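You operate a simulated robot arm through the tools that you are given. There is no shell and no other tool. Be economical: measure what you need, move in short steps, check, and stop when the job is done.

You run a simulated robot arm. Do the job below in one go: nothing can be reset, and whatever is moved stays where it is left.

TASK
Coat one good length at 5 metres a minute under the lamp.
Fine: LAMP to ON, both sliders to HALF, set the pace knob, then press GO once.

It is judged by the outcome, as a careful person would: the job done as asked, and still so three seconds after it is handed in. It fails if anything else is knocked over, pushed out of place, dropped, spilled or broken.

THE ROBOT
A 7-joint arm with a two-finger parallel gripper on a trunk, on a base that drives. Base frame: it is fixed to the floor where the robot stands at the start and does not move with it; the origin is under the middle of the robot, x ahead of it, y to its left, z up. Readings come in mm, rad, newtons and seconds.
With the tool pointing down near the work surface it reaches from about 160 to 600 mm from the robot's upright axis, wherever it stands. Its first joint turns from -2.897 to 2.897 rad. Places, roughly: entry slider [400, 1100, 1200]; exit slider [700, 600, 1200]; green button on the drier control box [700, 300, 1300]; lamp selector of the drier [800, 0, 1200]; light plate [900, 200, 800]; pace knob [700, 200, 1300]. Payload 1.57 kg.
Tool frame: the origin (TCP) lies between the finger pads and is the grasp point; the fingertips stand 30 mm ahead of it; z points along the fingers, y is the line along which they close. The gripper opens to 110 mm. The fingers are 24 mm wide and 12 mm thick; the gripper's body (48 by 112 mm) begins 78 mm behind the TCP.
Orientation is told as [roll, pitch, yaw] about the base's x, y, z axes, in that order, counted from this pose: with the fingers straight down and closing along the base's y, the tool's x points along the base's -x, its y along +y and its z along -z.

THE INTERFACE
- The arm moves only by the tool move_arm. Its argument "targets" is one flat list of numbers, 7 for each row, row after row: the shift along the tool's x, y, z in mm, then the turn, a rotation vector about the tool's x, y, z in rad, then the gripper command, from -1 (fully open) to 1 (shut), values between in proportion. In form: [dx, dy, dz, rx, ry, rz, fingers, dx, dy, dz, rx, ry, rz, fingers, ...]. A call has 1 to 12 rows; each row shifts and turns the commanded pose from where the row before left it, along the tool's axes as they then stand. Each row takes 0.2 s and may step no farther than 50 mm and 0.15 rad from the row before; otherwise, or with a gripper value out of range, the whole call is refused. A pose out of reach is approached as far as the arm can. The call stops where the force on the tool passes 40 N (or 10 N more than at its start, if that is more) or the arm is blocked; 0.2 s more then pass. Each finger travels about 45 mm/s and halts on what it meets, pressing with about 34 N; the grip force reading is that of the motor and also rises with nothing between the fingers. The clock runs only during rows and for 0.2 s after the last one: add rows that do not move to give the fingers time. It gives the time, the measured TCP pose, the force on the tool (base axes), the opening and the grip force at its end, in the units of the frame above (readings bear some noise), with the torque about the TCP (base axes, N m) and any sound that the robot's microphone picked up, and new pictures: "pictures" is both (left out), scene, wrist or none.
- Cameras (640 x 400 px; columns grow to the right, rows downward): "scene" is now at [14.8, 200.7, 1511.4]; the picture's right is [0.46, -0.89, 0.00], its down [-0.45, -0.23, -0.86] and it looks along [0.77, 0.40, -0.50] (base axes); focal length 278 px, centre (320, 200). "wrist" rides on the gripper at [70, 16, -141] in the tool frame; the picture's right is [-0.23, 0.97, 0.00], its down [-0.86, -0.20, -0.48] and it looks along [-0.47, -0.11, 0.88] (tool axes); focal length 222 px, centre (320, 200). There is no depth. A picture from a camera that has moved, and an enlarged one, comes with that camera's place and axes in the base frame and with its lens. The place of the scene camera against the robot may be out by one fixed shift of up to 12 mm in any direction.
- raise_lower(by): slides the trunk up (or, below 0, down) by that many mm; the arm and the scene camera ride with it, the base frame stays. It gives what a move gives, with no picture.
- base_move(legs): drives the robot by 1 to 6 legs, each [ahead, turn to the left] in mm and rad, along the robot's own axes; the way and the turn of a leg run together, so that a leg with both is an arc; at most 1500 mm and 3.142 rad a leg. The arm and the cameras ride along, it lands a little off, and it stops where it bumps. It gives what a move gives, and a new picture of the scene camera.
- aim_head(pan, tilt): turns the head with the scene camera to pan (to the left, within 2.705 rad either way) and tilt (down, from -0.506 to 1.204), counted from straight ahead of the robot. It gives what a move gives, and a new picture of the scene camera.
- enlarge(camera, box): a new picture of the part [left, top, right, bottom] of that camera's present view, enlarged. It takes no simulated time.
- finish_job(): hands the job in; it is judged then, once.

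Go step by step. Nothing tells you exact positions but the pictures and the camera data: compare them with the known pose of the tool, close in by small moves and look again before you grip or let go. The budget is 120 turns and 260 pictures, counting those below and the enlarged ones. Unless the task says otherwise, let go and move clear before handing in, and close with one line.

The tools are called after "Emit:" as a command line: name --argument value ..., lists and objects as JSON in quotes. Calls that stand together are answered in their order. move_arm: Moves the arm, as the interface text tells. Its arguments: {"type":"object","properties":{"targets":{"type":"array","items":{"type":"number"}},"pictures":{"type":"string","enum":["both","scene","wrist","none"]}},"required":["targets"]} The other tools are called the same way: raise_lower (by) slides the trunk up or down; base_move (legs) drives the base; aim_head (pan, tilt) turns the head that bears the scene camera; enlarge (camera, box) takes an enlarged picture of a part of a camera's view; finish_job () hands the job in.

At the start:

```text
time: 0.0
tcp_pos: [416.7, 188.9, 1000.9]
ee_rot: [0.0, 0.001, -0.001]
contact_force: [-0.4, -0.3, -0.8]
torque: [-0.01, 0.01, 0.0]
gripper_width: 109.9
grip_force: 0.1
trunk travel left (down, up): [-427.0, 163.0]
robot x, y, heading: [6.2, 1.3, -0.001]
head pan, tilt: [0.476, 0.527]
```

scene: 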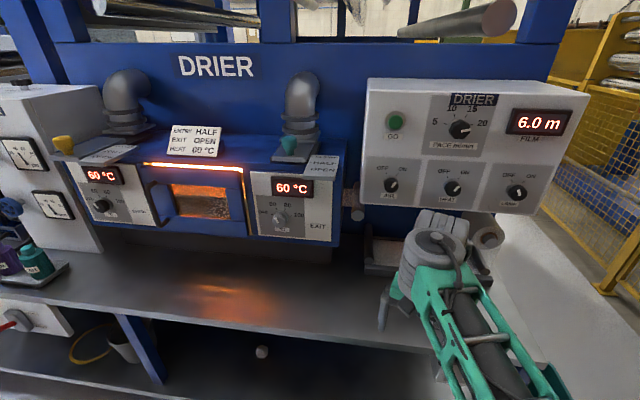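
wrist: 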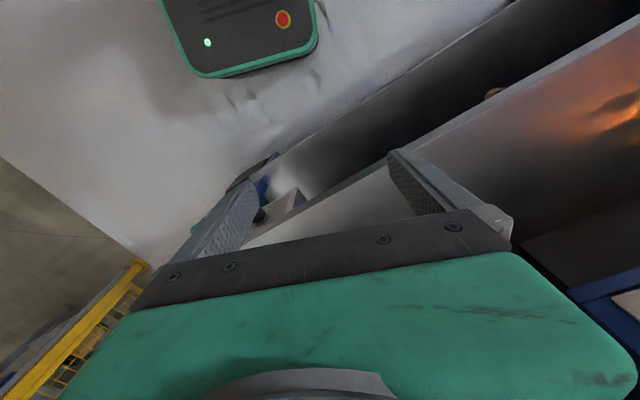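

I see a drier with a control box (GO button, pace knob, three selectors) and two sliders on the oven. First I'll take enlarged views to read the labels.

Emit:
enlarge --camera "scene" --box '[350, 70, 600, 226]'

Emit:
enlarge --camera "scene" --box '[40, 100, 200, 240]'

Emit:
enlarge --camera "scene" --box '[150, 100, 350, 250]'

```text
2.56 times, centred on (475, 148) of scene
camera zoom: at [14.8, 200.7, 1511.4], right [0.46, -0.89, 0.0], down [-0.45, -0.23, -0.86], along [0.77, 0.4, -0.5], focal length 711 px, centre (-77, 333)
```

zoom: 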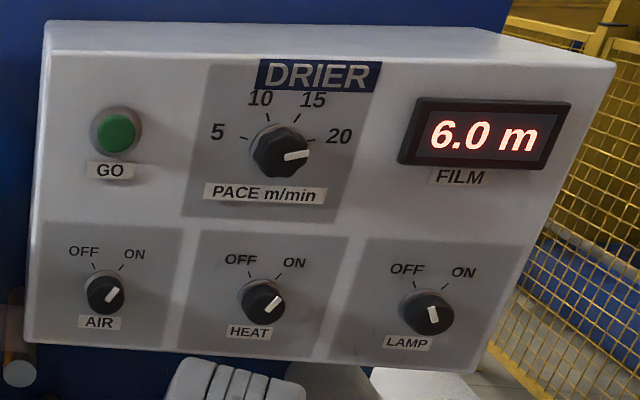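

```text
2.86 times, centred on (120, 170) of scene
camera zoom: at [14.8, 200.7, 1511.4], right [0.46, -0.89, 0.0], down [-0.45, -0.23, -0.86], along [0.77, 0.4, -0.5], focal length 793 px, centre (891, 286)
```

zoom: 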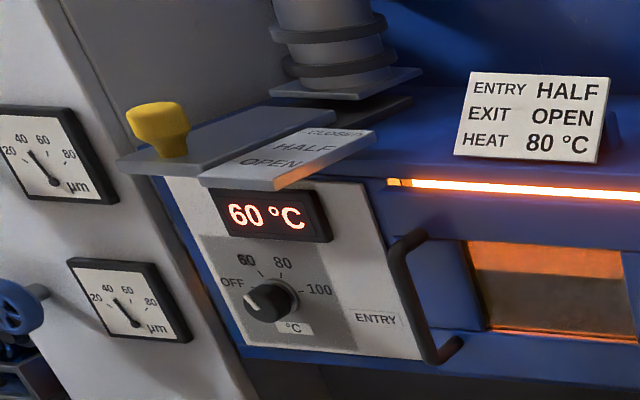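

```text
2.67 times, centred on (250, 175) of scene
camera zoom: at [14.8, 200.7, 1511.4], right [0.46, -0.89, 0.0], down [-0.45, -0.23, -0.86], along [0.77, 0.4, -0.5], focal length 740 px, centre (507, 267)
```

zoom: 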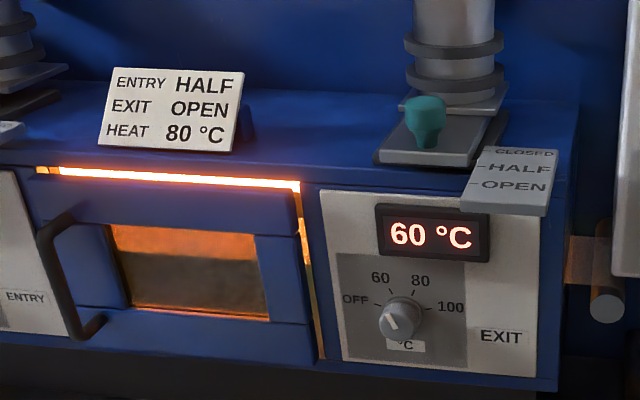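

The LAMP selector and pace knob (now about 20) are on the box, and the sliders are on the oven top. By my rays the machine face is turned about 0.35 rad to the left, so I'll turn the base to face it square and look again.

Emit:
base_move --legs '[[0, 0.355]]'

Emit:
aim_head --pan 0.0 --tilt 0.45

```text
time: 1.5
tcp_pos: [323.5, 323.4, 1000.4]
ee_rot: [-0.001, 0.0, 0.357]
contact_force: [-0.4, 0.6, -0.3]
torque: [-0.02, -0.01, -0.01]
gripper_width: 110.0
grip_force: 0.0
trunk travel left (down, up): [-427.0, 163.0]
robot x, y, heading: [1.1, 1.5, 0.358]
head pan, tilt: [0.476, 0.527]
camera scene: at [-55.3, 195.5, 1511.4], right [0.74, -0.67, 0.0], down [-0.34, -0.37, -0.86], along [0.58, 0.64, -0.5], focal length 278 px, centre (320, 200)
```

scene: 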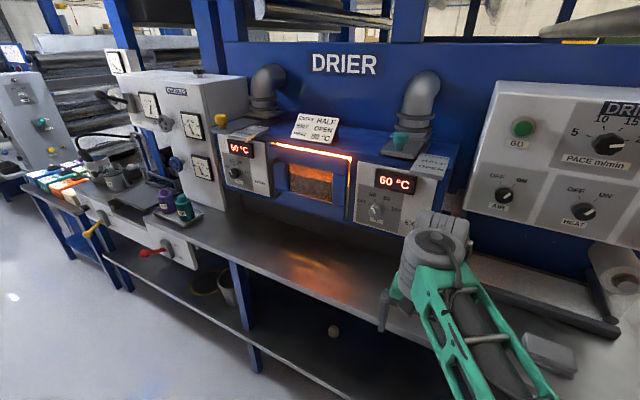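

```text
time: 2.4
tcp_pos: [324.6, 323.6, 1000.1]
ee_rot: [0.001, 0.0, 0.36]
contact_force: [-0.3, -0.1, 0.1]
torque: [0.0, 0.03, 0.0]
gripper_width: 110.0
grip_force: 0.1
trunk travel left (down, up): [-427.0, 163.0]
robot x, y, heading: [-3.1, 3.4, 0.353]
head pan, tilt: [0.0, 0.45]
camera scene: at [-29.8, 160.7, 1518.5], right [0.35, -0.94, 0.0], down [-0.41, -0.15, -0.9], along [0.84, 0.32, -0.44], focal length 278 px, centre (320, 200)
```

scene: 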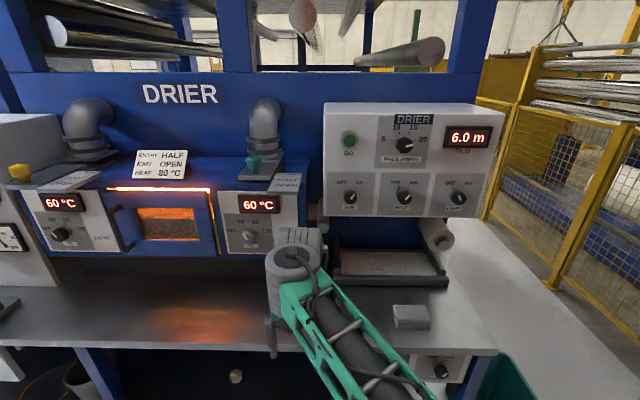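

Now the box is nearly square to me. I'll enlarge for exact pixels and the knob and slider states.

Emit:
enlarge --camera "scene" --box '[320, 100, 512, 220]'

Emit:
enlarge --camera "scene" --box '[220, 130, 316, 190]'

Emit:
enlarge --camera "scene" --box '[0, 140, 128, 220]'

```text
3.33 times, centred on (416, 160) of scene
camera zoom: at [-29.8, 160.7, 1518.5], right [0.35, -0.94, 0.0], down [-0.41, -0.15, -0.9], along [0.84, 0.32, -0.44], focal length 926 px, centre (0, 333)
```

zoom: 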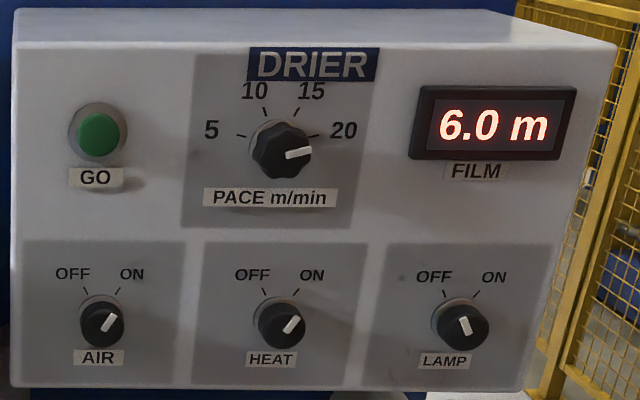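

```text
6.67 times, centred on (268, 160) of scene
camera zoom: at [-29.8, 160.7, 1518.5], right [0.35, -0.94, 0.0], down [-0.41, -0.15, -0.9], along [0.84, 0.32, -0.44], focal length 1851 px, centre (667, 467)
```

zoom: 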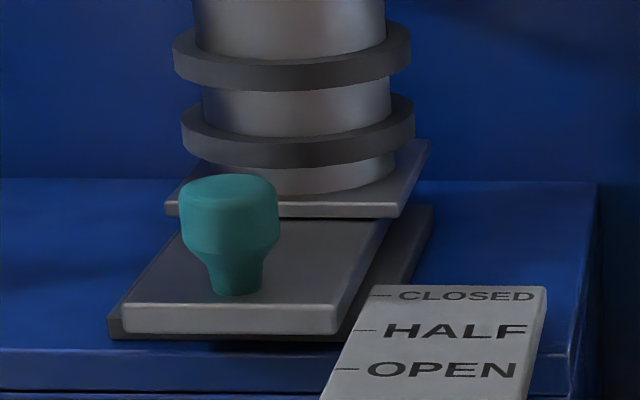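

```text
5.00 times, centred on (64, 180) of scene
camera zoom: at [-29.8, 160.7, 1518.5], right [0.35, -0.94, 0.0], down [-0.41, -0.15, -0.9], along [0.84, 0.32, -0.44], focal length 1388 px, centre (1600, 300)
```

zoom: 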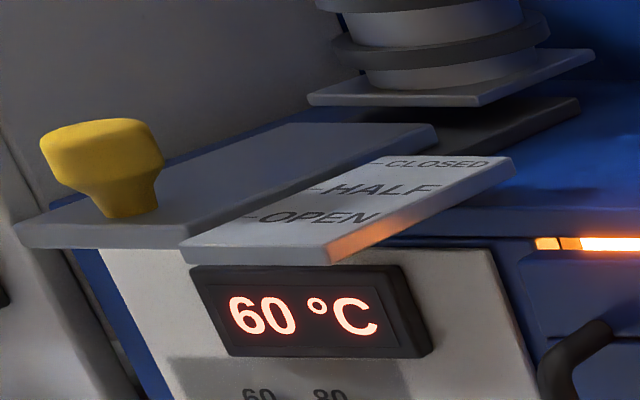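

Exit slider looks near CLOSED, entry near OPEN, LAMP off, pace 20. I'll do the sliders first, so I'll drive along the bench to stand between them.

Emit:
base_move --legs '[[0, 1.571], [580, 0], [0, -1.571]]'

Emit:
raise_lower --by 160

Emit:
aim_head --pan 0.0 --tilt 0.6

```text
time: 13.4
tcp_pos: [125.8, 870.7, 1000.9]
ee_rot: [-0.001, 0.001, 0.354]
contact_force: [0.2, 0.8, 0.3]
torque: [0.02, 0.0, 0.0]
gripper_width: 110.1
grip_force: 0.0
trunk travel left (down, up): [-427.0, 163.0]
robot x, y, heading: [-197.7, 548.7, 0.349]
head pan, tilt: [0.0, 0.45]
camera scene: at [-230.0, 709.0, 1518.5], right [0.35, -0.94, 0.0], down [-0.41, -0.15, -0.9], along [0.84, 0.31, -0.44], focal length 278 px, centre (320, 200)
```

scene: 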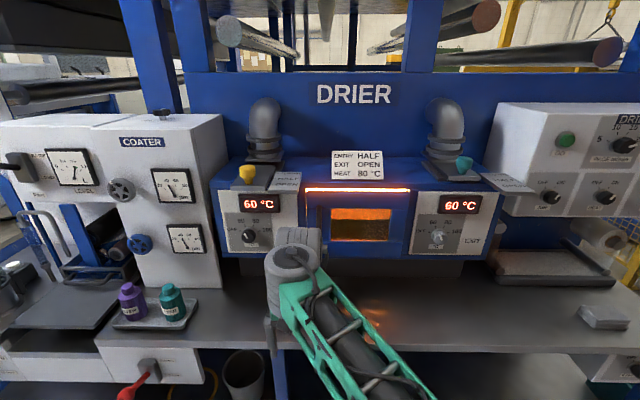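

```text
time: 15.2
tcp_pos: [124.4, 869.2, 1160.8]
ee_rot: [-0.001, 0.002, 0.355]
contact_force: [-0.2, 0.5, -0.6]
torque: [0.01, -0.02, -0.06]
gripper_width: 109.9
grip_force: 0.1
trunk travel left (down, up): [-587.0, 3.0]
robot x, y, heading: [-197.8, 549.3, 0.351]
head pan, tilt: [0.0, 0.45]
```

```text
time: 15.9
tcp_pos: [125.2, 869.8, 1159.7]
ee_rot: [0.001, -0.001, 0.352]
contact_force: [-0.1, 0.2, 0.3]
torque: [-0.02, -0.03, 0.01]
gripper_width: 109.8
grip_force: 0.0
trunk travel left (down, up): [-587.0, 3.0]
robot x, y, heading: [-201.1, 548.7, 0.355]
head pan, tilt: [0.0, 0.6]
camera scene: at [-233.3, 707.9, 1665.0], right [0.35, -0.94, 0.0], down [-0.53, -0.2, -0.83], along [0.77, 0.29, -0.56], focal length 278 px, centre (320, 200)
```

scene: 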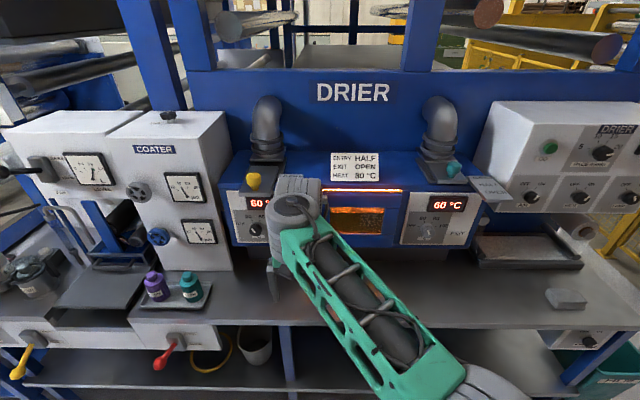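

Triangulating gives the entry knob at about (345, 1120, 1285) and the exit knob at about (602, 590, 1288). The box face is near n = 770 mm along heading 0.353. I'll lift the tool and tilt it 45° forward before driving closer.

Emit:
move_arm --targets '[0, 0, -45, 0, 0, 0, -1, 0, 0, -45, 0, 0, 0, -1, 0, 0, -45, 0, 0, 0, -1, 0, 0, -25, 0, 0, 0, -1, 0, 0, 0, 0, -0.131, 0, -1, 0, 0, 0, 0, -0.131, 0, -1, 0, 0, 0, 0, -0.131, 0, -1, 0, 0, 0, 0, -0.131, 0, -1, 0, 0, 0, 0, -0.131, 0, -1, 0, 0, 0, 0, -0.131, 0, -1]' --pictures "both"

```text
time: 18.1
tcp_pos: [110.0, 872.6, 1363.9]
ee_rot: [-0.018, -0.63, 0.361]
contact_force: [0.2, -0.6, 0.1]
torque: [0.0, -0.02, 0.01]
gripper_width: 109.8
grip_force: 0.0
out of reach, approached as far as the arm can: row 5, 6, 10
trunk travel left (down, up): [-587.0, 3.0]
robot x, y, heading: [-198.6, 546.5, 0.355]
head pan, tilt: [0.0, 0.6]
camera scene: at [-234.0, 707.4, 1664.9], right [0.35, -0.94, 0.0], down [-0.53, -0.2, -0.83], along [0.77, 0.29, -0.56], focal length 278 px, centre (320, 200)
camera wrist: at [-26.9, 840.0, 1435.7], right [-0.16, 0.98, 0.12], down [0.45, -0.03, 0.89], along [0.88, 0.2, -0.43], focal length 222 px, centre (320, 200)
```

scene: 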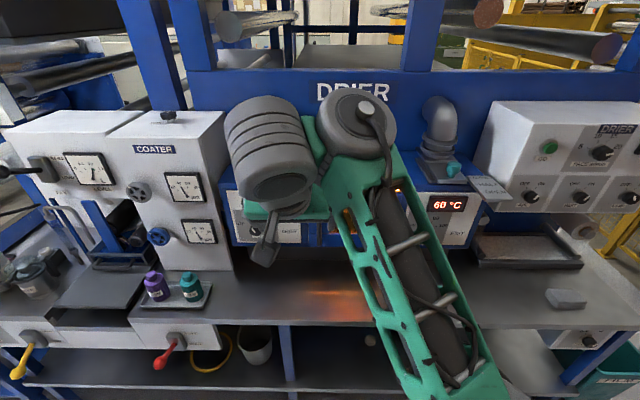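
wrist: 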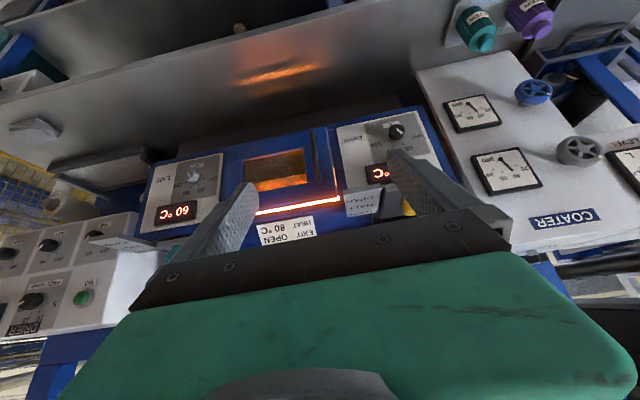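

The arm is folded a bit tight; standing closer gives it room to extend. I'll drive ahead 170 mm, which keeps the tool clear of the oven (front about f = 690).

Emit:
base_move --legs '[[170, 0]]'

```text
time: 19.6
tcp_pos: [272.3, 931.4, 1361.6]
ee_rot: [-0.019, -0.627, 0.36]
contact_force: [-0.5, 0.2, 0.0]
torque: [0.0, 0.0, 0.0]
gripper_width: 109.9
grip_force: 0.0
trunk travel left (down, up): [-587.0, 3.0]
robot x, y, heading: [-41.0, 604.6, 0.35]
head pan, tilt: [0.0, 0.6]
camera scene: at [-72.4, 766.9, 1664.9], right [0.34, -0.94, 0.0], down [-0.53, -0.19, -0.82], along [0.77, 0.28, -0.57], focal length 278 px, centre (320, 200)
```

scene: 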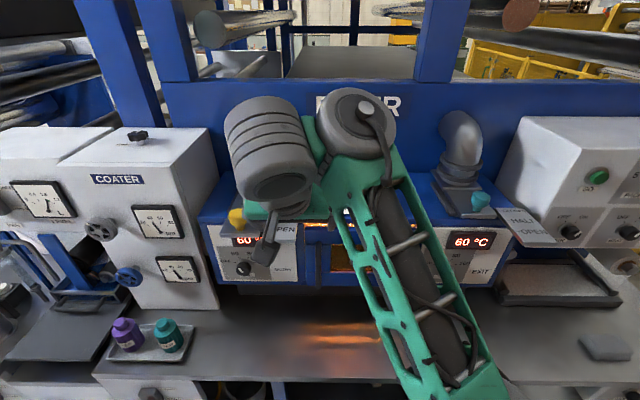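

No bump. I'll zoom on both sliders to see the plate edge against the ticks.

Emit:
enlarge --camera "scene" --box '[440, 180, 568, 260]'

Emit:
enlarge --camera "scene" --box '[190, 190, 318, 270]'

Emit:
enlarge --camera "wrist" --box '[0, 0, 640, 400]'

```text
5.00 times, centred on (504, 220) of scene
camera zoom: at [-72.4, 766.9, 1664.9], right [0.34, -0.94, 0.0], down [-0.53, -0.19, -0.82], along [0.77, 0.28, -0.57], focal length 1388 px, centre (-600, 100)
```

zoom: 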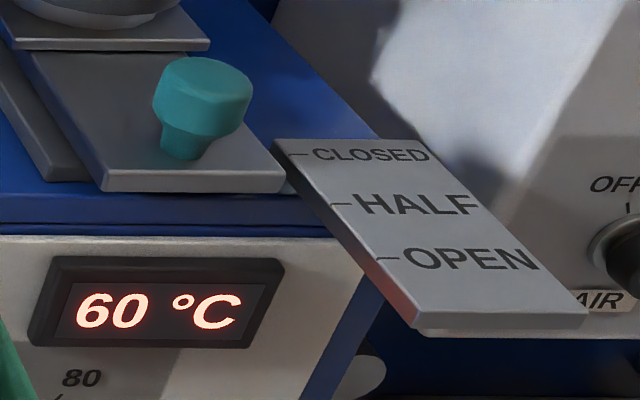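

```text
5.00 times, centred on (254, 230) of scene
camera zoom: at [-72.4, 766.9, 1664.9], right [0.34, -0.94, 0.0], down [-0.53, -0.19, -0.82], along [0.77, 0.28, -0.57], focal length 1388 px, centre (650, 50)
```

zoom: 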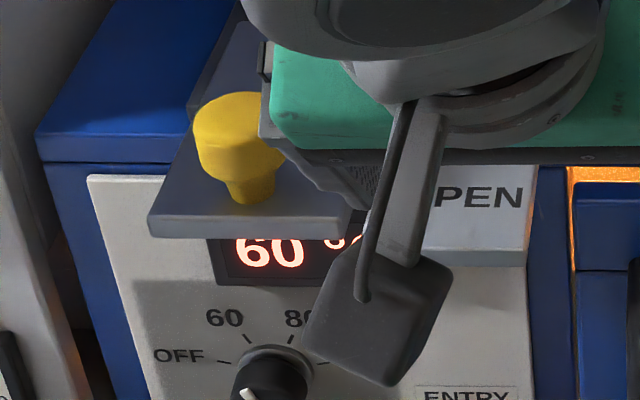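

```text
1.00 times, centred on (320, 200) of wrist (not enlarged: the box is as wide or as high as the picture)
camera zoom: at [135.1, 899.1, 1435.2], right [-0.16, 0.98, 0.12], down [0.45, -0.03, 0.89], along [0.88, 0.2, -0.44], focal length 222 px, centre (320, 200)
```

zoom: 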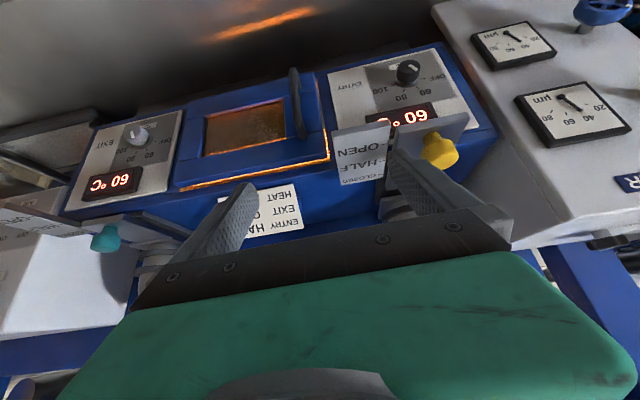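

The knob centre is the pointer: exit is at CLOSED, entry at OPEN, and the ticks are about 40 mm apart. I'll bring the tool in front of the entry knob (about f 697, r −932, z 1275) and check.

Emit:
move_arm --targets '[6, 38, 18, 0, -0.07, 0, -1, 6, 38, 18, 0, -0.07, 0, -1, 6, 38, 18, 0, -0.07, 0, -1, 6, 38, 18, 0, -0.06, 0, -1, 0, 0, 0, 0, 0, 0, -1]' --pictures "both"

```text
time: 20.8
tcp_pos: [215.5, 946.4, 1390.4]
ee_rot: [0.014, -0.723, 0.361]
contact_force: [0.5, -0.4, 0.5]
torque: [-0.03, 0.04, -0.01]
gripper_width: 109.9
grip_force: 0.1
out of reach, approached as far as the arm can: row 1, 2, 3, 4
trunk travel left (down, up): [-587.0, 3.0]
robot x, y, heading: [-42.2, 606.2, 0.351]
head pan, tilt: [0.0, 0.6]
camera scene: at [-73.2, 766.7, 1664.9], right [0.34, -0.94, 0.0], down [-0.53, -0.19, -0.82], along [0.77, 0.28, -0.57], focal length 278 px, centre (320, 200)
camera wrist: at [75.2, 907.8, 1450.9], right [-0.19, 0.97, 0.16], down [0.38, -0.08, 0.92], along [0.91, 0.24, -0.35], focal length 222 px, centre (320, 200)
```

scene: 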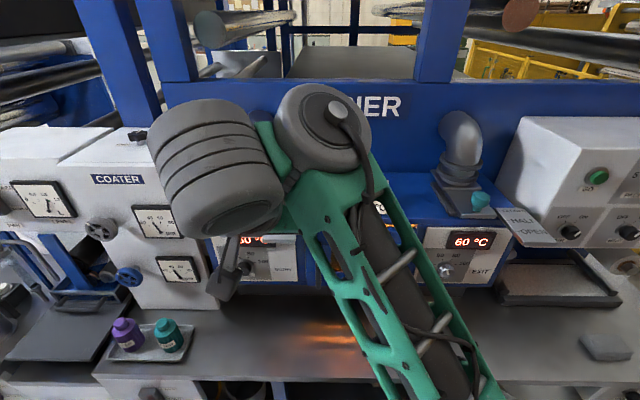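
wrist: 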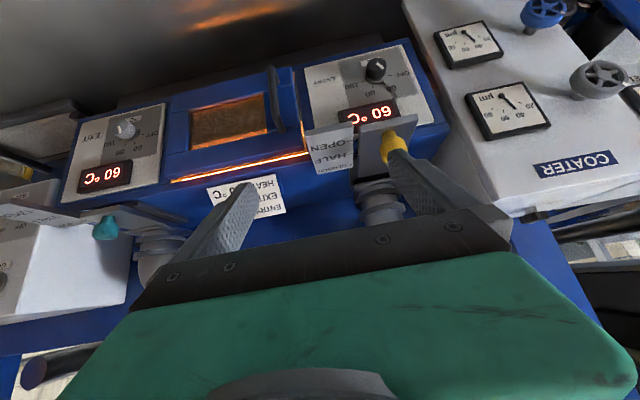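

The wrist is too folded when close to the body. I'll move forward and down without more tilt to regain reach.

Emit:
move_arm --targets '[4, 30, 30, 0, 0, 0, -1, 4, 30, 30, 0, 0, 0, -1, 4, 30, 30, 0, 0, 0, -1, 3, 10, 30, 0, 0, 0, -1, 0, 0, 0, 0, 0, 0, -1]' --pictures "both"

```text
time: 21.9
tcp_pos: [205.3, 961.1, 1376.0]
ee_rot: [0.021, -0.694, 0.363]
contact_force: [-0.4, 1.0, -0.1]
torque: [0.05, 0.0, 0.01]
gripper_width: 109.8
grip_force: 0.1
out of reach, approached as far as the arm can: row 1, 2, 3, 4
trunk travel left (down, up): [-587.0, 3.0]
robot x, y, heading: [-42.6, 604.8, 0.348]
head pan, tilt: [0.0, 0.6]
camera scene: at [-73.5, 766.7, 1664.9], right [0.34, -0.94, 0.0], down [-0.53, -0.19, -0.83], along [0.77, 0.28, -0.56], focal length 278 px, centre (320, 200)
camera wrist: at [66.3, 922.4, 1441.0], right [-0.2, 0.97, 0.16], down [0.41, -0.07, 0.91], along [0.89, 0.24, -0.38], focal length 222 px, centre (320, 200)
```

scene: 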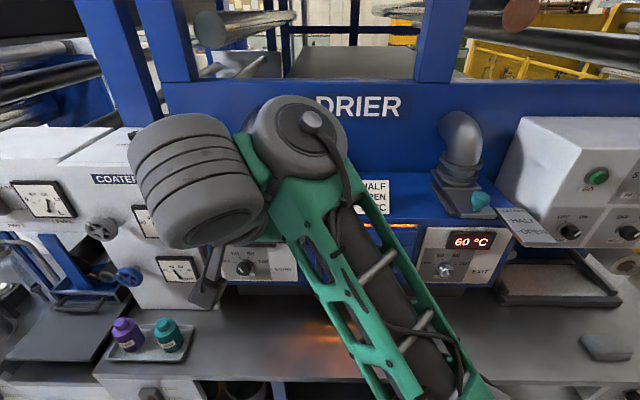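
wrist: 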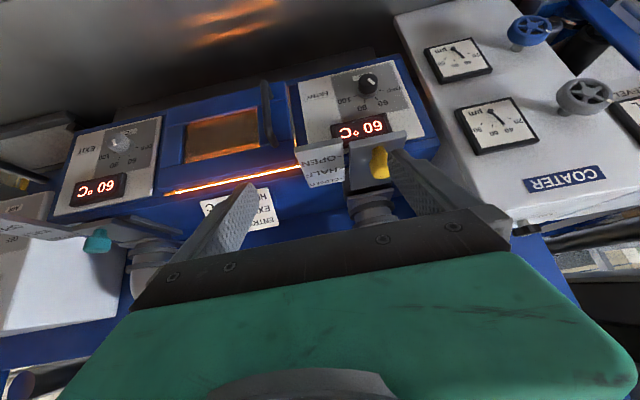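

The arm seems limited by a joint at this height. I'll lower the trunk 100 mm and try forward from there; the tool stays about 170 mm in front of the oven.

Emit:
raise_lower --by -100

Emit:
move_arm --targets '[0, 0, 0, 0, 0, 0, -1, -15, 0, 14, 0, 0, 0, -1]' --pictures "scene"

```text
time: 23.3
tcp_pos: [207.5, 961.6, 1277.6]
ee_rot: [0.023, -0.694, 0.364]
contact_force: [0.3, -0.4, 0.0]
torque: [-0.03, -0.01, -0.02]
gripper_width: 110.0
grip_force: 0.0
trunk travel left (down, up): [-487.0, 103.0]
robot x, y, heading: [-42.0, 605.9, 0.351]
head pan, tilt: [0.0, 0.6]
```

```text
time: 23.9
tcp_pos: [218.4, 963.7, 1285.1]
ee_rot: [0.018, -0.69, 0.363]
contact_force: [0.5, -0.1, -0.3]
torque: [-0.02, -0.05, -0.02]
gripper_width: 110.0
grip_force: 0.0
out of reach, approached as far as the arm can: row 2
trunk travel left (down, up): [-487.0, 103.0]
robot x, y, heading: [-41.2, 603.2, 0.35]
head pan, tilt: [0.0, 0.6]
camera scene: at [-73.5, 766.4, 1564.9], right [0.34, -0.94, 0.0], down [-0.53, -0.19, -0.83], along [0.77, 0.28, -0.56], focal length 278 px, centre (320, 200)
```

scene: 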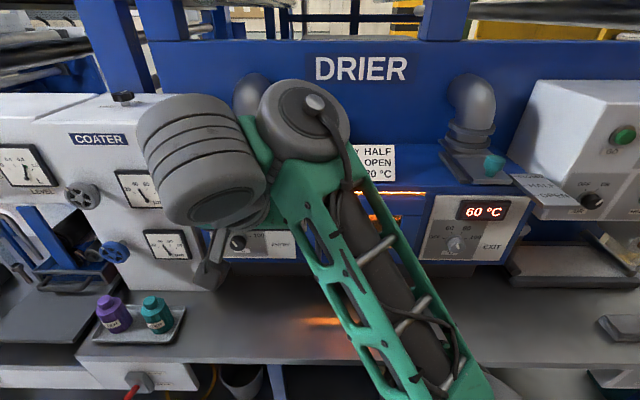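

I'll relax the tilt a little and move forward to find where the limit lies.

Emit:
move_arm --targets '[0, 0, 0, 0, 0.12, 0, -1, 0, 0, 0, 0, 0.12, 0, -1, -26, 0, 14, 0, 0, 0, -1, -26, 0, 14, 0, 0, 0, -1, -26, 0, 14, 0, 0, 0, -1, 0, 0, 0, 0, 0, 0, -1]' --pictures "scene"

```text
time: 25.3
tcp_pos: [301.9, 997.8, 1280.3]
ee_rot: [0.02, -0.455, 0.367]
contact_force: [0.4, 0.2, -0.3]
torque: [-0.01, -0.03, -0.02]
gripper_width: 110.1
grip_force: 0.1
trunk travel left (down, up): [-487.0, 103.0]
robot x, y, heading: [-45.4, 608.6, 0.346]
head pan, tilt: [0.0, 0.6]
camera scene: at [-73.3, 766.6, 1564.9], right [0.34, -0.94, 0.0], down [-0.53, -0.19, -0.82], along [0.77, 0.28, -0.57], focal length 278 px, centre (320, 200)
```

scene: 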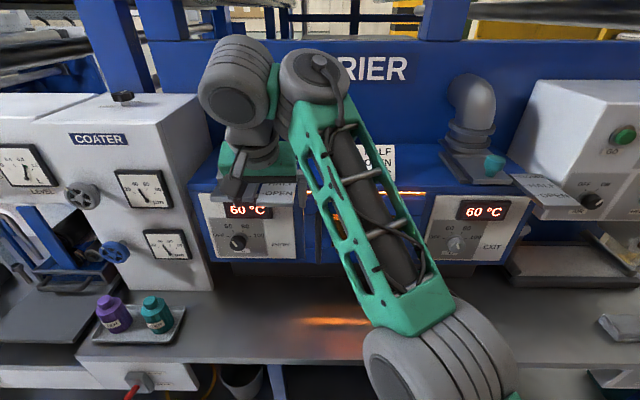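

That freed it. Now I'll try more tilt from here and move left toward the entry knob line.

Emit:
move_arm --targets '[0, 25, 0, 0, -0.12, 0, -1, 0, 25, 0, 0, -0.12, 0, -1, 0, 25, 0, 0, -0.1, 0, -1, 0, 20, 0, 0, 0, 0, -1, 0, 0, 0, 0, 0, 0, -1]' --pictures "both"

```text
time: 26.5
tcp_pos: [268.0, 1079.1, 1336.7]
ee_rot: [0.036, -0.72, 0.361]
contact_force: [-0.4, -0.3, 0.0]
torque: [-0.01, 0.0, -0.03]
gripper_width: 109.8
grip_force: 0.0
out of reach, approached as far as the arm can: row 2, 3, 4
trunk travel left (down, up): [-487.0, 103.0]
robot x, y, heading: [-41.8, 607.6, 0.351]
head pan, tilt: [0.0, 0.6]
camera scene: at [-73.5, 766.6, 1564.9], right [0.34, -0.94, 0.0], down [-0.53, -0.19, -0.83], along [0.78, 0.28, -0.56], focal length 278 px, centre (320, 200)
camera wrist: at [127.7, 1036.9, 1396.8], right [-0.21, 0.96, 0.18], down [0.39, -0.09, 0.92], along [0.9, 0.26, -0.35], focal length 222 px, centre (320, 200)
```

scene: 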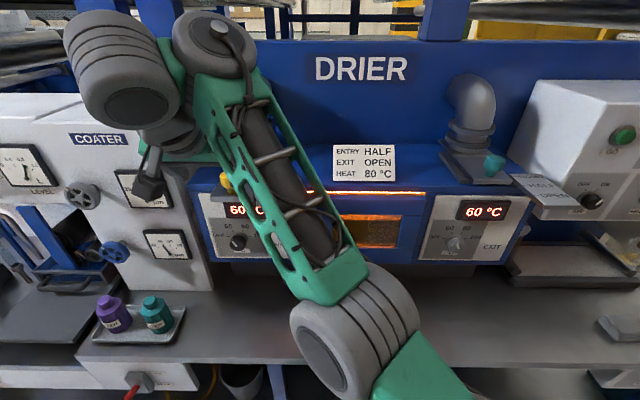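
wrist: 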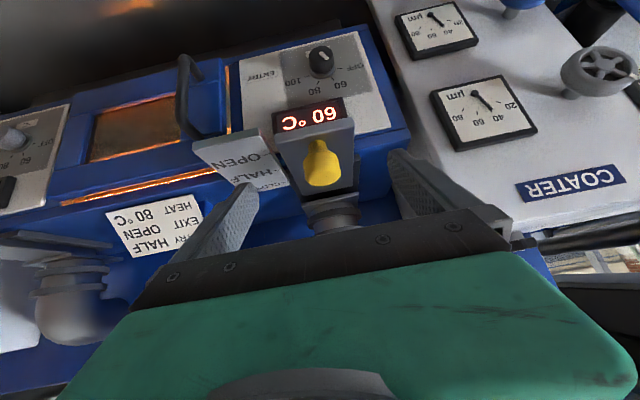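

The knob now sits centred between the fingers in the wrist view, at about (325, 1104). I'll advance partway with the gripper at about 85 mm and look again.

Emit:
move_arm --targets '[-3, 1, 26, 0, 0, 0, -0.55, -4, 2, 26, 0, 0, 0, -0.55, 0, 0, 0, 0, 0, 0, -0.55]' --pictures "both"

```text
time: 27.3
tcp_pos: [302.4, 1105.9, 1319.9]
ee_rot: [0.022, -0.722, 0.361]
contact_force: [0.4, -0.7, -0.1]
torque: [0.01, -0.04, 0.0]
gripper_width: 85.4
grip_force: 0.0
out of reach, approached as far as the arm can: row 1, 2
trunk travel left (down, up): [-487.0, 103.0]
robot x, y, heading: [-43.8, 604.7, 0.35]
head pan, tilt: [0.0, 0.6]
camera scene: at [-73.5, 766.5, 1564.9], right [0.34, -0.94, 0.0], down [-0.53, -0.19, -0.83], along [0.77, 0.28, -0.56], focal length 278 px, centre (320, 200)
camera wrist: at [161.2, 1066.0, 1380.3], right [-0.2, 0.97, 0.17], down [0.38, -0.08, 0.92], along [0.9, 0.25, -0.35], focal length 222 px, centre (320, 200)
```

scene: 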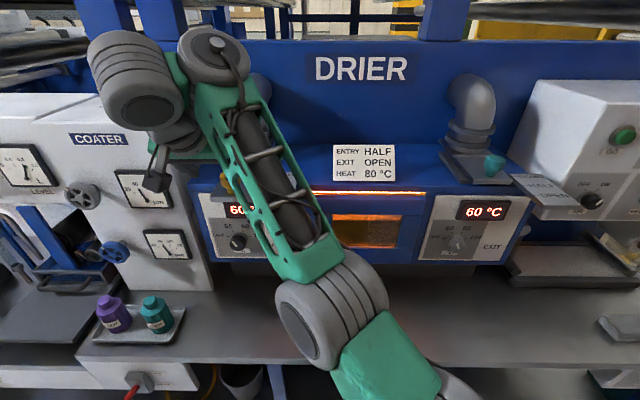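
wrist: 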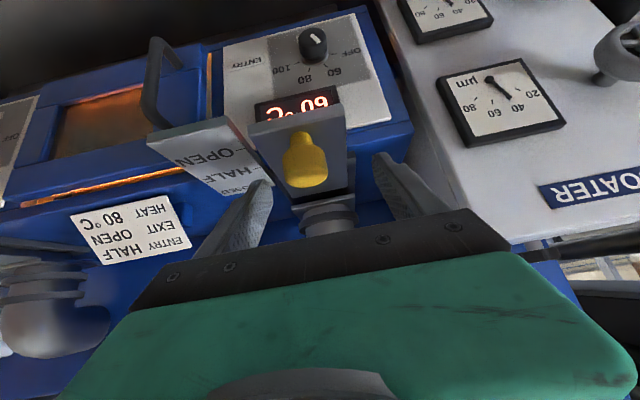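

Triangulating from two wrist views puts the knob head at f 690, r −923, z ~1281. I need 10 mm right first, then forward and down; I'll also relax the tilt slightly to stay reachable.

Emit:
move_arm --targets '[0, -10, 0, 0, 0.05, 0, -0.55, 0, 0, 10, 0, 0.05, 0, -0.55, 0, 0, 0, 0, 0, 0, -0.55]' --pictures "wrist"

```text
time: 28.1
tcp_pos: [311.0, 1098.6, 1310.1]
ee_rot: [0.024, -0.626, 0.366]
contact_force: [-0.8, 0.0, 0.0]
torque: [-0.03, -0.03, -0.01]
gripper_width: 85.3
grip_force: 0.0
trunk travel left (down, up): [-487.0, 103.0]
robot x, y, heading: [-41.3, 607.2, 0.355]
head pan, tilt: [0.0, 0.6]
camera wrist: at [176.7, 1060.5, 1385.0], right [-0.19, 0.97, 0.15], down [0.46, -0.05, 0.88], along [0.87, 0.24, -0.44], focal length 222 px, centre (320, 200)
```

wrist: 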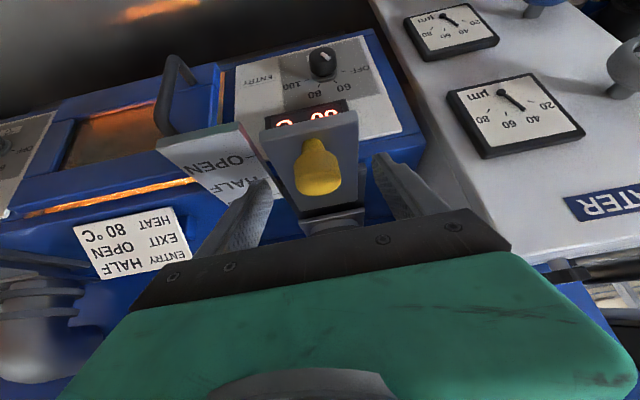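

Tool is now exactly as commanded and in line with the knob. I'll descend so the pads straddle the head.

Emit:
move_arm --targets '[1, 0, 17, 0, 0, 0, -0.55, 2, 0, 17, 0, 0, 0, -0.55, 0, 0, 0, 0, 0, 0, -0.55]' --pictures "both"

```text
time: 28.9
tcp_pos: [326.4, 1106.2, 1282.7]
ee_rot: [0.025, -0.628, 0.365]
contact_force: [0.2, -1.1, 0.9]
torque: [0.02, 0.01, -0.03]
gripper_width: 85.2
grip_force: 0.0
trunk travel left (down, up): [-487.0, 103.0]
robot x, y, heading: [-43.3, 606.3, 0.354]
head pan, tilt: [0.0, 0.6]
camera scene: at [-73.4, 766.6, 1564.9], right [0.34, -0.94, 0.0], down [-0.53, -0.19, -0.83], along [0.77, 0.28, -0.56], focal length 278 px, centre (320, 200)
camera wrist: at [192.3, 1068.0, 1356.4], right [-0.19, 0.97, 0.15], down [0.46, -0.05, 0.88], along [0.87, 0.24, -0.44], focal length 222 px, centre (320, 200)
```

scene: 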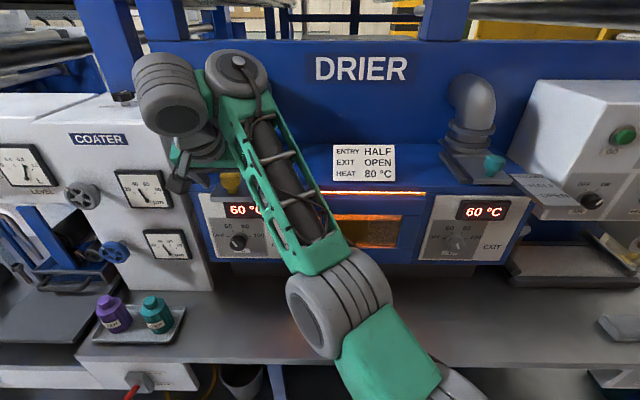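
wrist: 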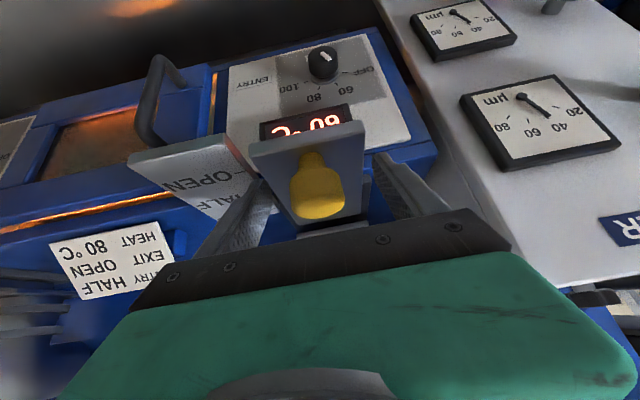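

The knob head is right at the grasp point (pixel 318,194 versus 321,194). Closing on it.

Emit:
move_arm --targets '[0, 0, 0, 0, 0, 0, 0.2, 0, 0, 0, 0, 0, 0, 0.4, 0, 0, 0, 0, 0, 0, 0.6, 0, 0, 0, 0, 0, 0, 0.6]' --pictures "wrist"

```text
time: 29.9
tcp_pos: [329.5, 1102.5, 1281.8]
ee_rot: [0.021, -0.628, 0.362]
contact_force: [6.1, -16.3, -5.6]
torque: [-0.03, -0.38, -0.28]
gripper_width: 39.7
grip_force: 22.6
trunk travel left (down, up): [-487.0, 103.0]
robot x, y, heading: [-42.4, 605.9, 0.354]
head pan, tilt: [0.0, 0.6]
camera wrist: at [194.3, 1065.4, 1356.6], right [-0.19, 0.97, 0.15], down [0.46, -0.05, 0.88], along [0.87, 0.23, -0.44], focal length 222 px, centre (320, 200)
```

wrist: 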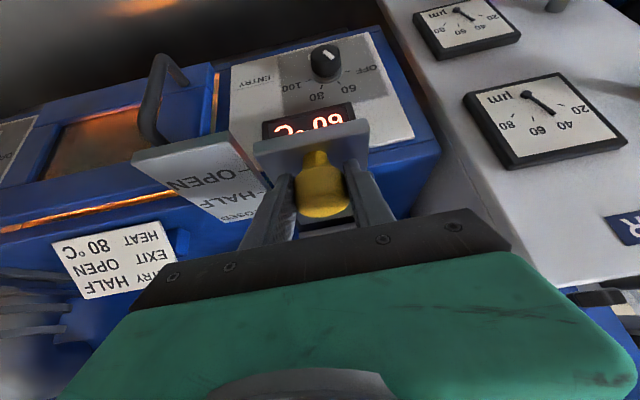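

Gripped on the knob. I'll relieve the sideways load and push it about 20 mm toward HALF, then check.

Emit:
move_arm --targets '[0, -3.5, 0, 0, 0, 0, 0.6, -8.1, 0, 5.9, 0, 0, 0, 0.6, -8.1, 0, 5.9, 0, 0, 0, 0.6, 0, 0, 0, 0, 0, 0, 0.6]' --pictures "both"

Emit:
enlarge --camera "wrist" --box '[120, 120, 440, 320]'

```text
time: 30.9
tcp_pos: [347.7, 1108.5, 1281.5]
ee_rot: [0.026, -0.629, 0.365]
contact_force: [0.5, -1.3, 7.8]
torque: [0.0, 0.14, 0.55]
gripper_width: 39.2
grip_force: 44.3
trunk travel left (down, up): [-487.0, 103.0]
robot x, y, heading: [-43.1, 605.5, 0.347]
head pan, tilt: [0.0, 0.6]
camera scene: at [-73.8, 765.7, 1565.1], right [0.34, -0.94, 0.0], down [-0.53, -0.19, -0.83], along [0.77, 0.28, -0.56], focal length 278 px, centre (320, 200)
camera wrist: at [211.7, 1070.7, 1356.4], right [-0.19, 0.97, 0.15], down [0.46, -0.05, 0.89], along [0.87, 0.24, -0.44], focal length 222 px, centre (320, 200)
```

scene: 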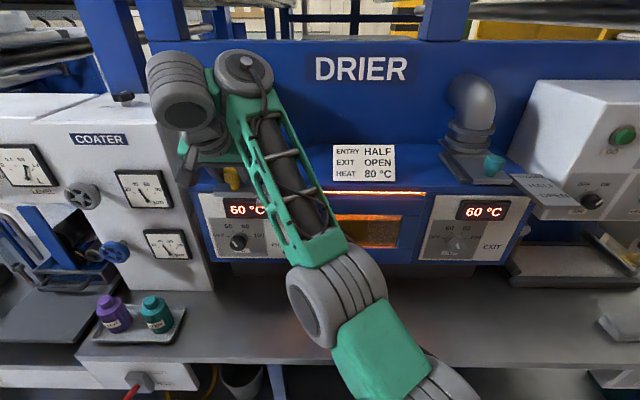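
wrist: 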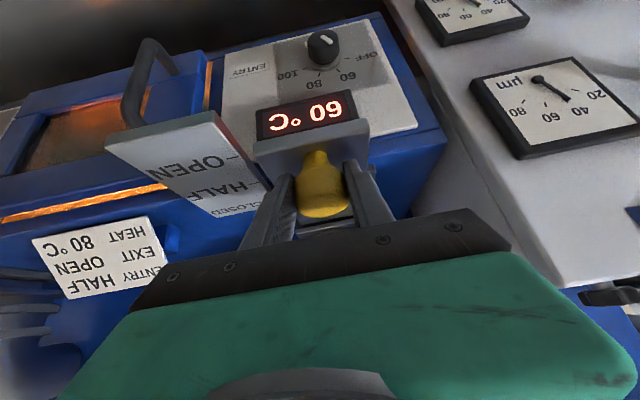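

```text
2.00 times, centred on (280, 220) of wrist
camera zoom: at [211.7, 1070.7, 1356.4], right [-0.19, 0.97, 0.15], down [0.46, -0.05, 0.89], along [0.87, 0.24, -0.44], focal length 444 px, centre (400, 160)
```

zoom: 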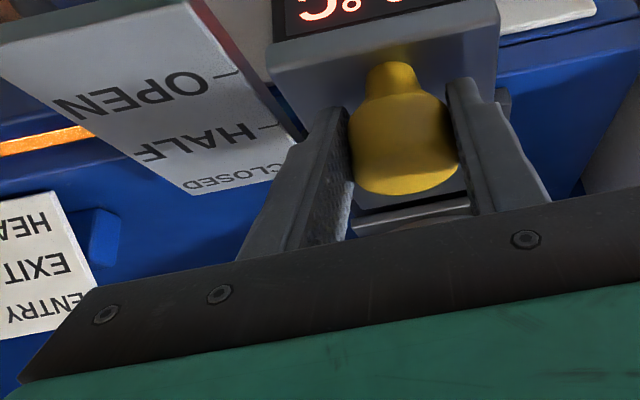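

It slid about 19 mm with the knob; by the ticks about 22–25 mm remain. I'll push 14 mm more and check again.

Emit:
move_arm --targets '[-5.7, 0, 4.1, 0, 0, 0, 0.6, -5.7, 0, 4.1, 0, 0, 0, 0.6, 0, 0, 0, 0, 0, 0, 0.6]' --pictures "none"

Emit:
enlarge --camera "wrist" --box '[120, 120, 440, 320]'

Emit:
enlarge --camera "scene" --box '[170, 150, 298, 230]'

```text
time: 31.7
tcp_pos: [359.8, 1113.3, 1281.8]
ee_rot: [0.026, -0.628, 0.365]
contact_force: [0.9, 1.6, 16.4]
torque: [0.32, -0.01, 0.05]
gripper_width: 39.3
grip_force: 45.1
trunk travel left (down, up): [-487.0, 103.0]
robot x, y, heading: [-42.1, 609.2, 0.353]
head pan, tilt: [0.0, 0.6]
```

```text
2.00 times, centred on (280, 220) of wrist
camera zoom: at [224.9, 1075.3, 1356.2], right [-0.19, 0.97, 0.15], down [0.46, -0.05, 0.89], along [0.87, 0.24, -0.44], focal length 444 px, centre (400, 160)
```

zoom: 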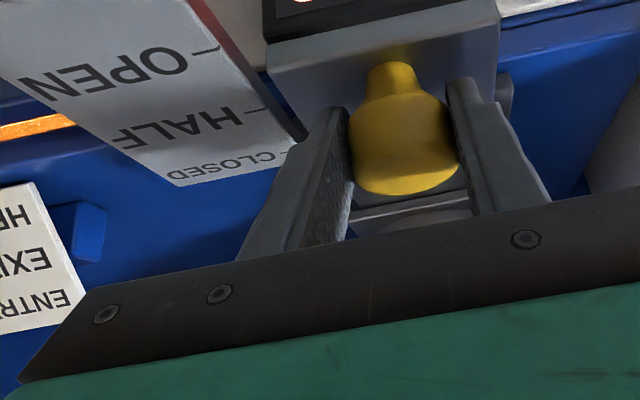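

```text
5.00 times, centred on (234, 190) of scene
camera zoom: at [-74.1, 765.6, 1565.2], right [0.34, -0.94, 0.0], down [-0.53, -0.19, -0.83], along [0.78, 0.28, -0.56], focal length 1388 px, centre (750, 250)
```

zoom: 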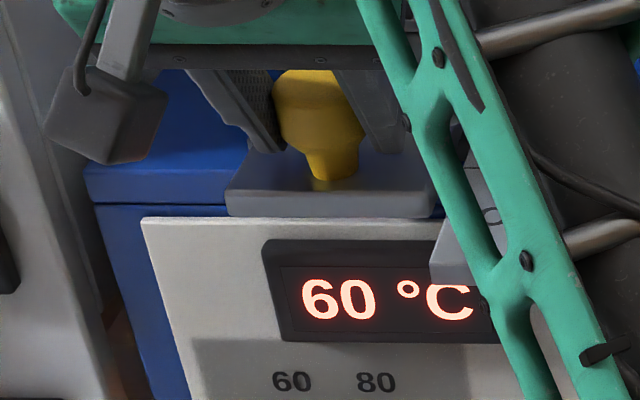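

About 32 mm moved in total, roughly 9 mm remains (tick spacing ~41). Pushing 9 mm more.

Emit:
move_arm --targets '[-3.65, 0, 2.65, 0, 0, 0, 0.6, -3.65, 0, 2.65, 0, 0, 0, 0.6, 0, 0, 0, 0, 0, 0, 0.6]' --pictures "none"

Emit:
enlarge --camera "wrist" --box '[200, 120, 360, 220]'

```text
time: 32.5
tcp_pos: [368.3, 1116.3, 1282.8]
ee_rot: [0.024, -0.629, 0.362]
contact_force: [0.2, -3.6, 16.4]
torque: [-0.17, -0.11, 0.15]
gripper_width: 39.1
grip_force: 44.9
trunk travel left (down, up): [-487.0, 103.0]
robot x, y, heading: [-40.6, 606.3, 0.347]
head pan, tilt: [0.0, 0.6]
```

```text
4.00 times, centred on (280, 170) of wrist
camera zoom: at [233.6, 1078.6, 1356.2], right [-0.19, 0.97, 0.15], down [0.46, -0.05, 0.89], along [0.87, 0.24, -0.44], focal length 888 px, centre (480, 320)
```

zoom: 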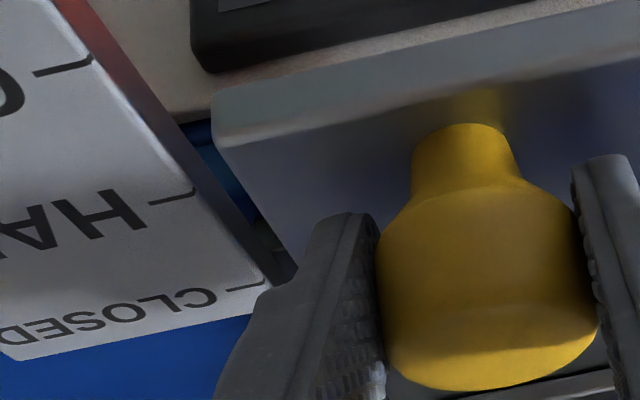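

Moved 41 mm, which is about one tick. I'll release, back off, and verify the position in the clear.

Emit:
move_arm --targets '[0, 0, 0, 0, 0, 0, 0.2, 0, 0, 0, 0, 0, 0, -0.4, 0, 0, 0, 0, 0, 0, -0.6, 0, 0, -20, 0, 0, 0, -0.6, 0, 0, -40, 0, 0, 0, -0.6, 0, -40, -30, 0, 0, 0, -0.6, 0, -45, 0, 0, 0, 0, -0.6, 0, -45, 0, 0, 0, 0, -0.6, 0, -45, 0, 0, 0, 0, -0.6, 0, -40, 0, 0, 0, 0, -0.6, 0, -40, 0, 0, 0, 0, -0.6]' --pictures "scene"

Emit:
enlarge --camera "scene" --box '[170, 150, 298, 230]'

Emit:
enlarge --camera "scene" --box '[440, 150, 568, 230]'

```text
time: 34.9
tcp_pos: [413.4, 858.8, 1350.1]
ee_rot: [0.024, -0.625, 0.367]
contact_force: [0.9, -0.2, 0.3]
torque: [0.01, -0.04, 0.0]
gripper_width: 87.8
grip_force: 0.1
trunk travel left (down, up): [-487.0, 103.0]
robot x, y, heading: [-45.1, 604.9, 0.35]
head pan, tilt: [0.0, 0.6]
camera scene: at [-73.5, 766.0, 1565.0], right [0.34, -0.94, 0.0], down [-0.53, -0.19, -0.83], along [0.78, 0.28, -0.56], focal length 278 px, centre (320, 200)
```

scene: 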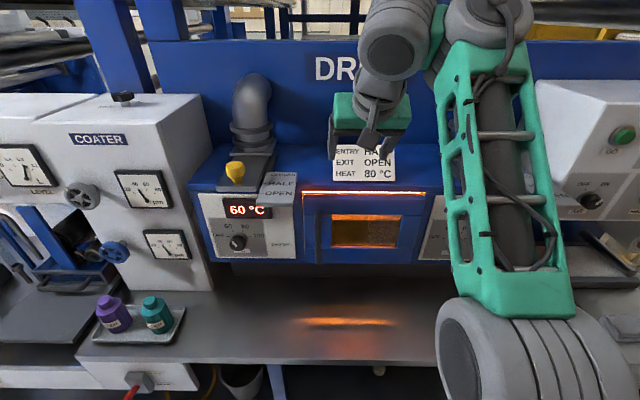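

```text
5.00 times, centred on (234, 190) of scene
camera zoom: at [-73.5, 766.0, 1565.0], right [0.34, -0.94, 0.0], down [-0.53, -0.19, -0.83], along [0.78, 0.28, -0.56], focal length 1388 px, centre (750, 250)
```

zoom: 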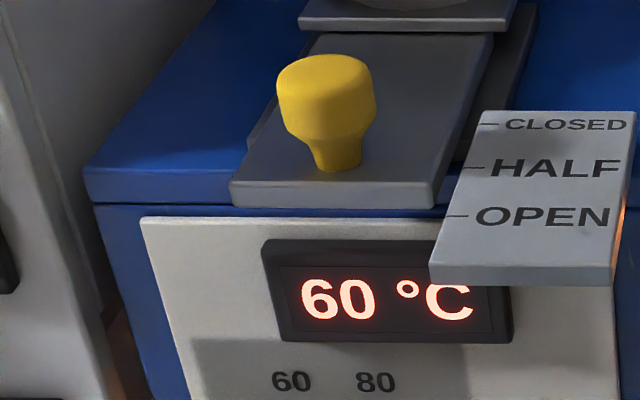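

```text
5.00 times, centred on (504, 190) of scene
camera zoom: at [-73.5, 766.0, 1565.0], right [0.34, -0.94, 0.0], down [-0.53, -0.19, -0.83], along [0.78, 0.28, -0.56], focal length 1388 px, centre (-600, 250)
```

zoom: 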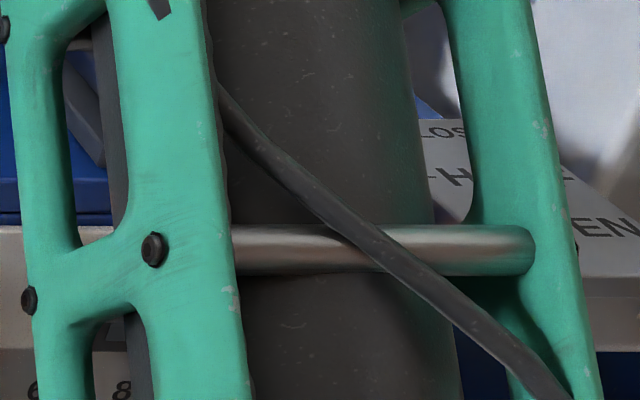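

Entry knob centre now lines up with HALF. Now I'll swing the tool right to the exit knob, staying in front of and above the oven edge.

Emit:
move_arm --targets '[0, -46, 0, 0, 0, 0, -0.6, 0, -46, 0, 0, 0, 0, -0.6, 0, -46, 0, 0, 0, 0, -0.6, 0, -46, 0, 0, 0, 0, -0.6, 0, -46, 0, 0, 0, 0, -0.6, 0, -46, 0, 0, 0, 0, -0.6, 0, -46, 0, 0, 0, 0, -0.6, 0, 0, 0, 0, 0, 0, -0.6]' --pictures "both"

```text
time: 36.7
tcp_pos: [515.2, 590.4, 1318.7]
ee_rot: [0.023, -0.627, 0.364]
contact_force: [0.3, -0.3, 0.0]
torque: [-0.01, -0.03, 0.03]
gripper_width: 88.2
grip_force: 0.0
out of reach, approached as far as the arm can: row 6, 7
trunk travel left (down, up): [-487.0, 103.0]
robot x, y, heading: [-40.1, 606.9, 0.352]
head pan, tilt: [0.0, 0.6]
camera scene: at [-73.3, 766.0, 1565.0], right [0.34, -0.94, 0.0], down [-0.53, -0.19, -0.83], along [0.77, 0.28, -0.56], focal length 278 px, centre (320, 200)
camera wrist: at [380.8, 551.3, 1391.9], right [-0.19, 0.97, 0.15], down [0.46, -0.05, 0.88], along [0.87, 0.24, -0.44], focal length 222 px, centre (320, 200)
```

scene: 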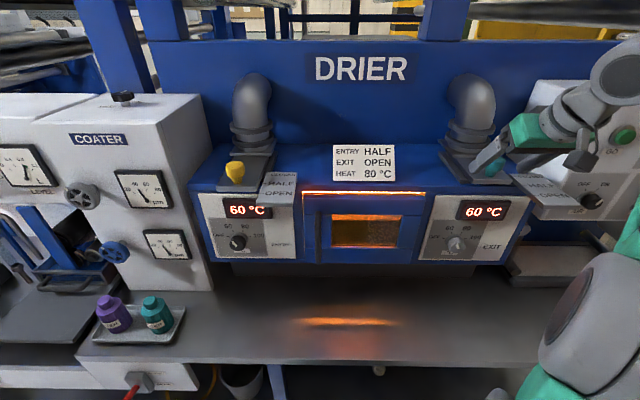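
wrist: 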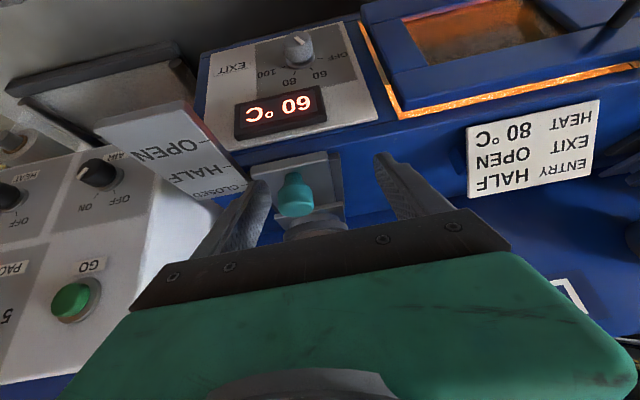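

The exit knob appears at about f 748, r −347. The arm hits a limit with the tool yaw kept square, so I'll yaw the tool about 0.3 rad clockwise (the knob is round) and look again.

Emit:
move_arm --targets '[0, 0, 0, 0.059, 0, 0.081, -0.6, 0, 0, 0, 0.059, 0, 0.081, -0.6, 0, 0, 0, 0.059, 0, 0.081, -0.6, 0, -15, -5, 0, 0, 0, -0.6, 0, 0, 0, 0, 0, 0, -0.6]' --pictures "both"

```text
time: 37.9
tcp_pos: [515.6, 571.3, 1320.1]
ee_rot: [0.019, -0.62, 0.066]
contact_force: [-0.2, -0.6, 0.5]
torque: [0.01, 0.01, 0.02]
gripper_width: 88.1
grip_force: 0.1
trunk travel left (down, up): [-487.0, 103.0]
robot x, y, heading: [-44.2, 605.5, 0.348]
head pan, tilt: [0.0, 0.6]
camera scene: at [-73.3, 766.0, 1565.0], right [0.34, -0.94, 0.0], down [-0.53, -0.19, -0.83], along [0.77, 0.28, -0.56], focal length 278 px, centre (320, 200)
camera wrist: at [375.5, 575.6, 1395.1], right [0.11, 0.98, 0.15], down [0.43, -0.18, 0.88], along [0.89, -0.03, -0.45], focal length 222 px, centre (320, 200)
```

scene: 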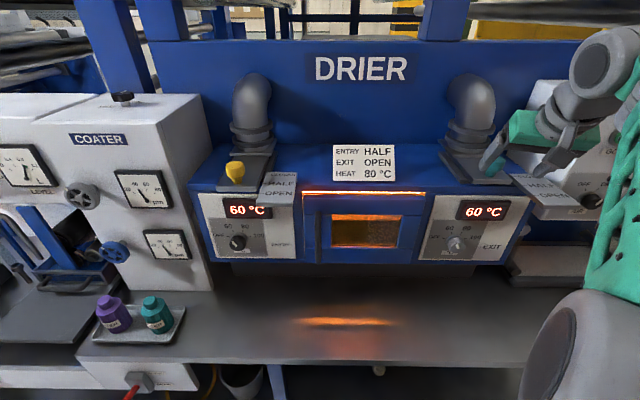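
wrist: 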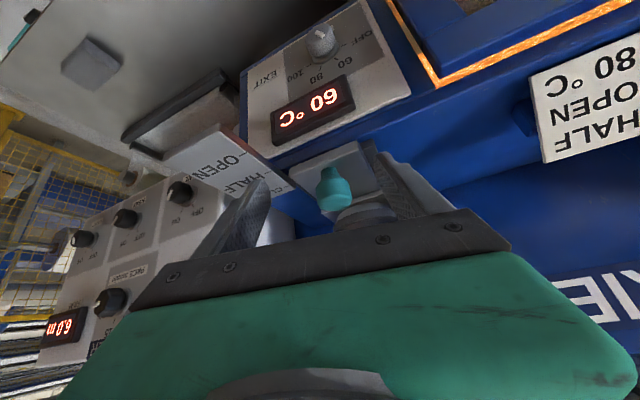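

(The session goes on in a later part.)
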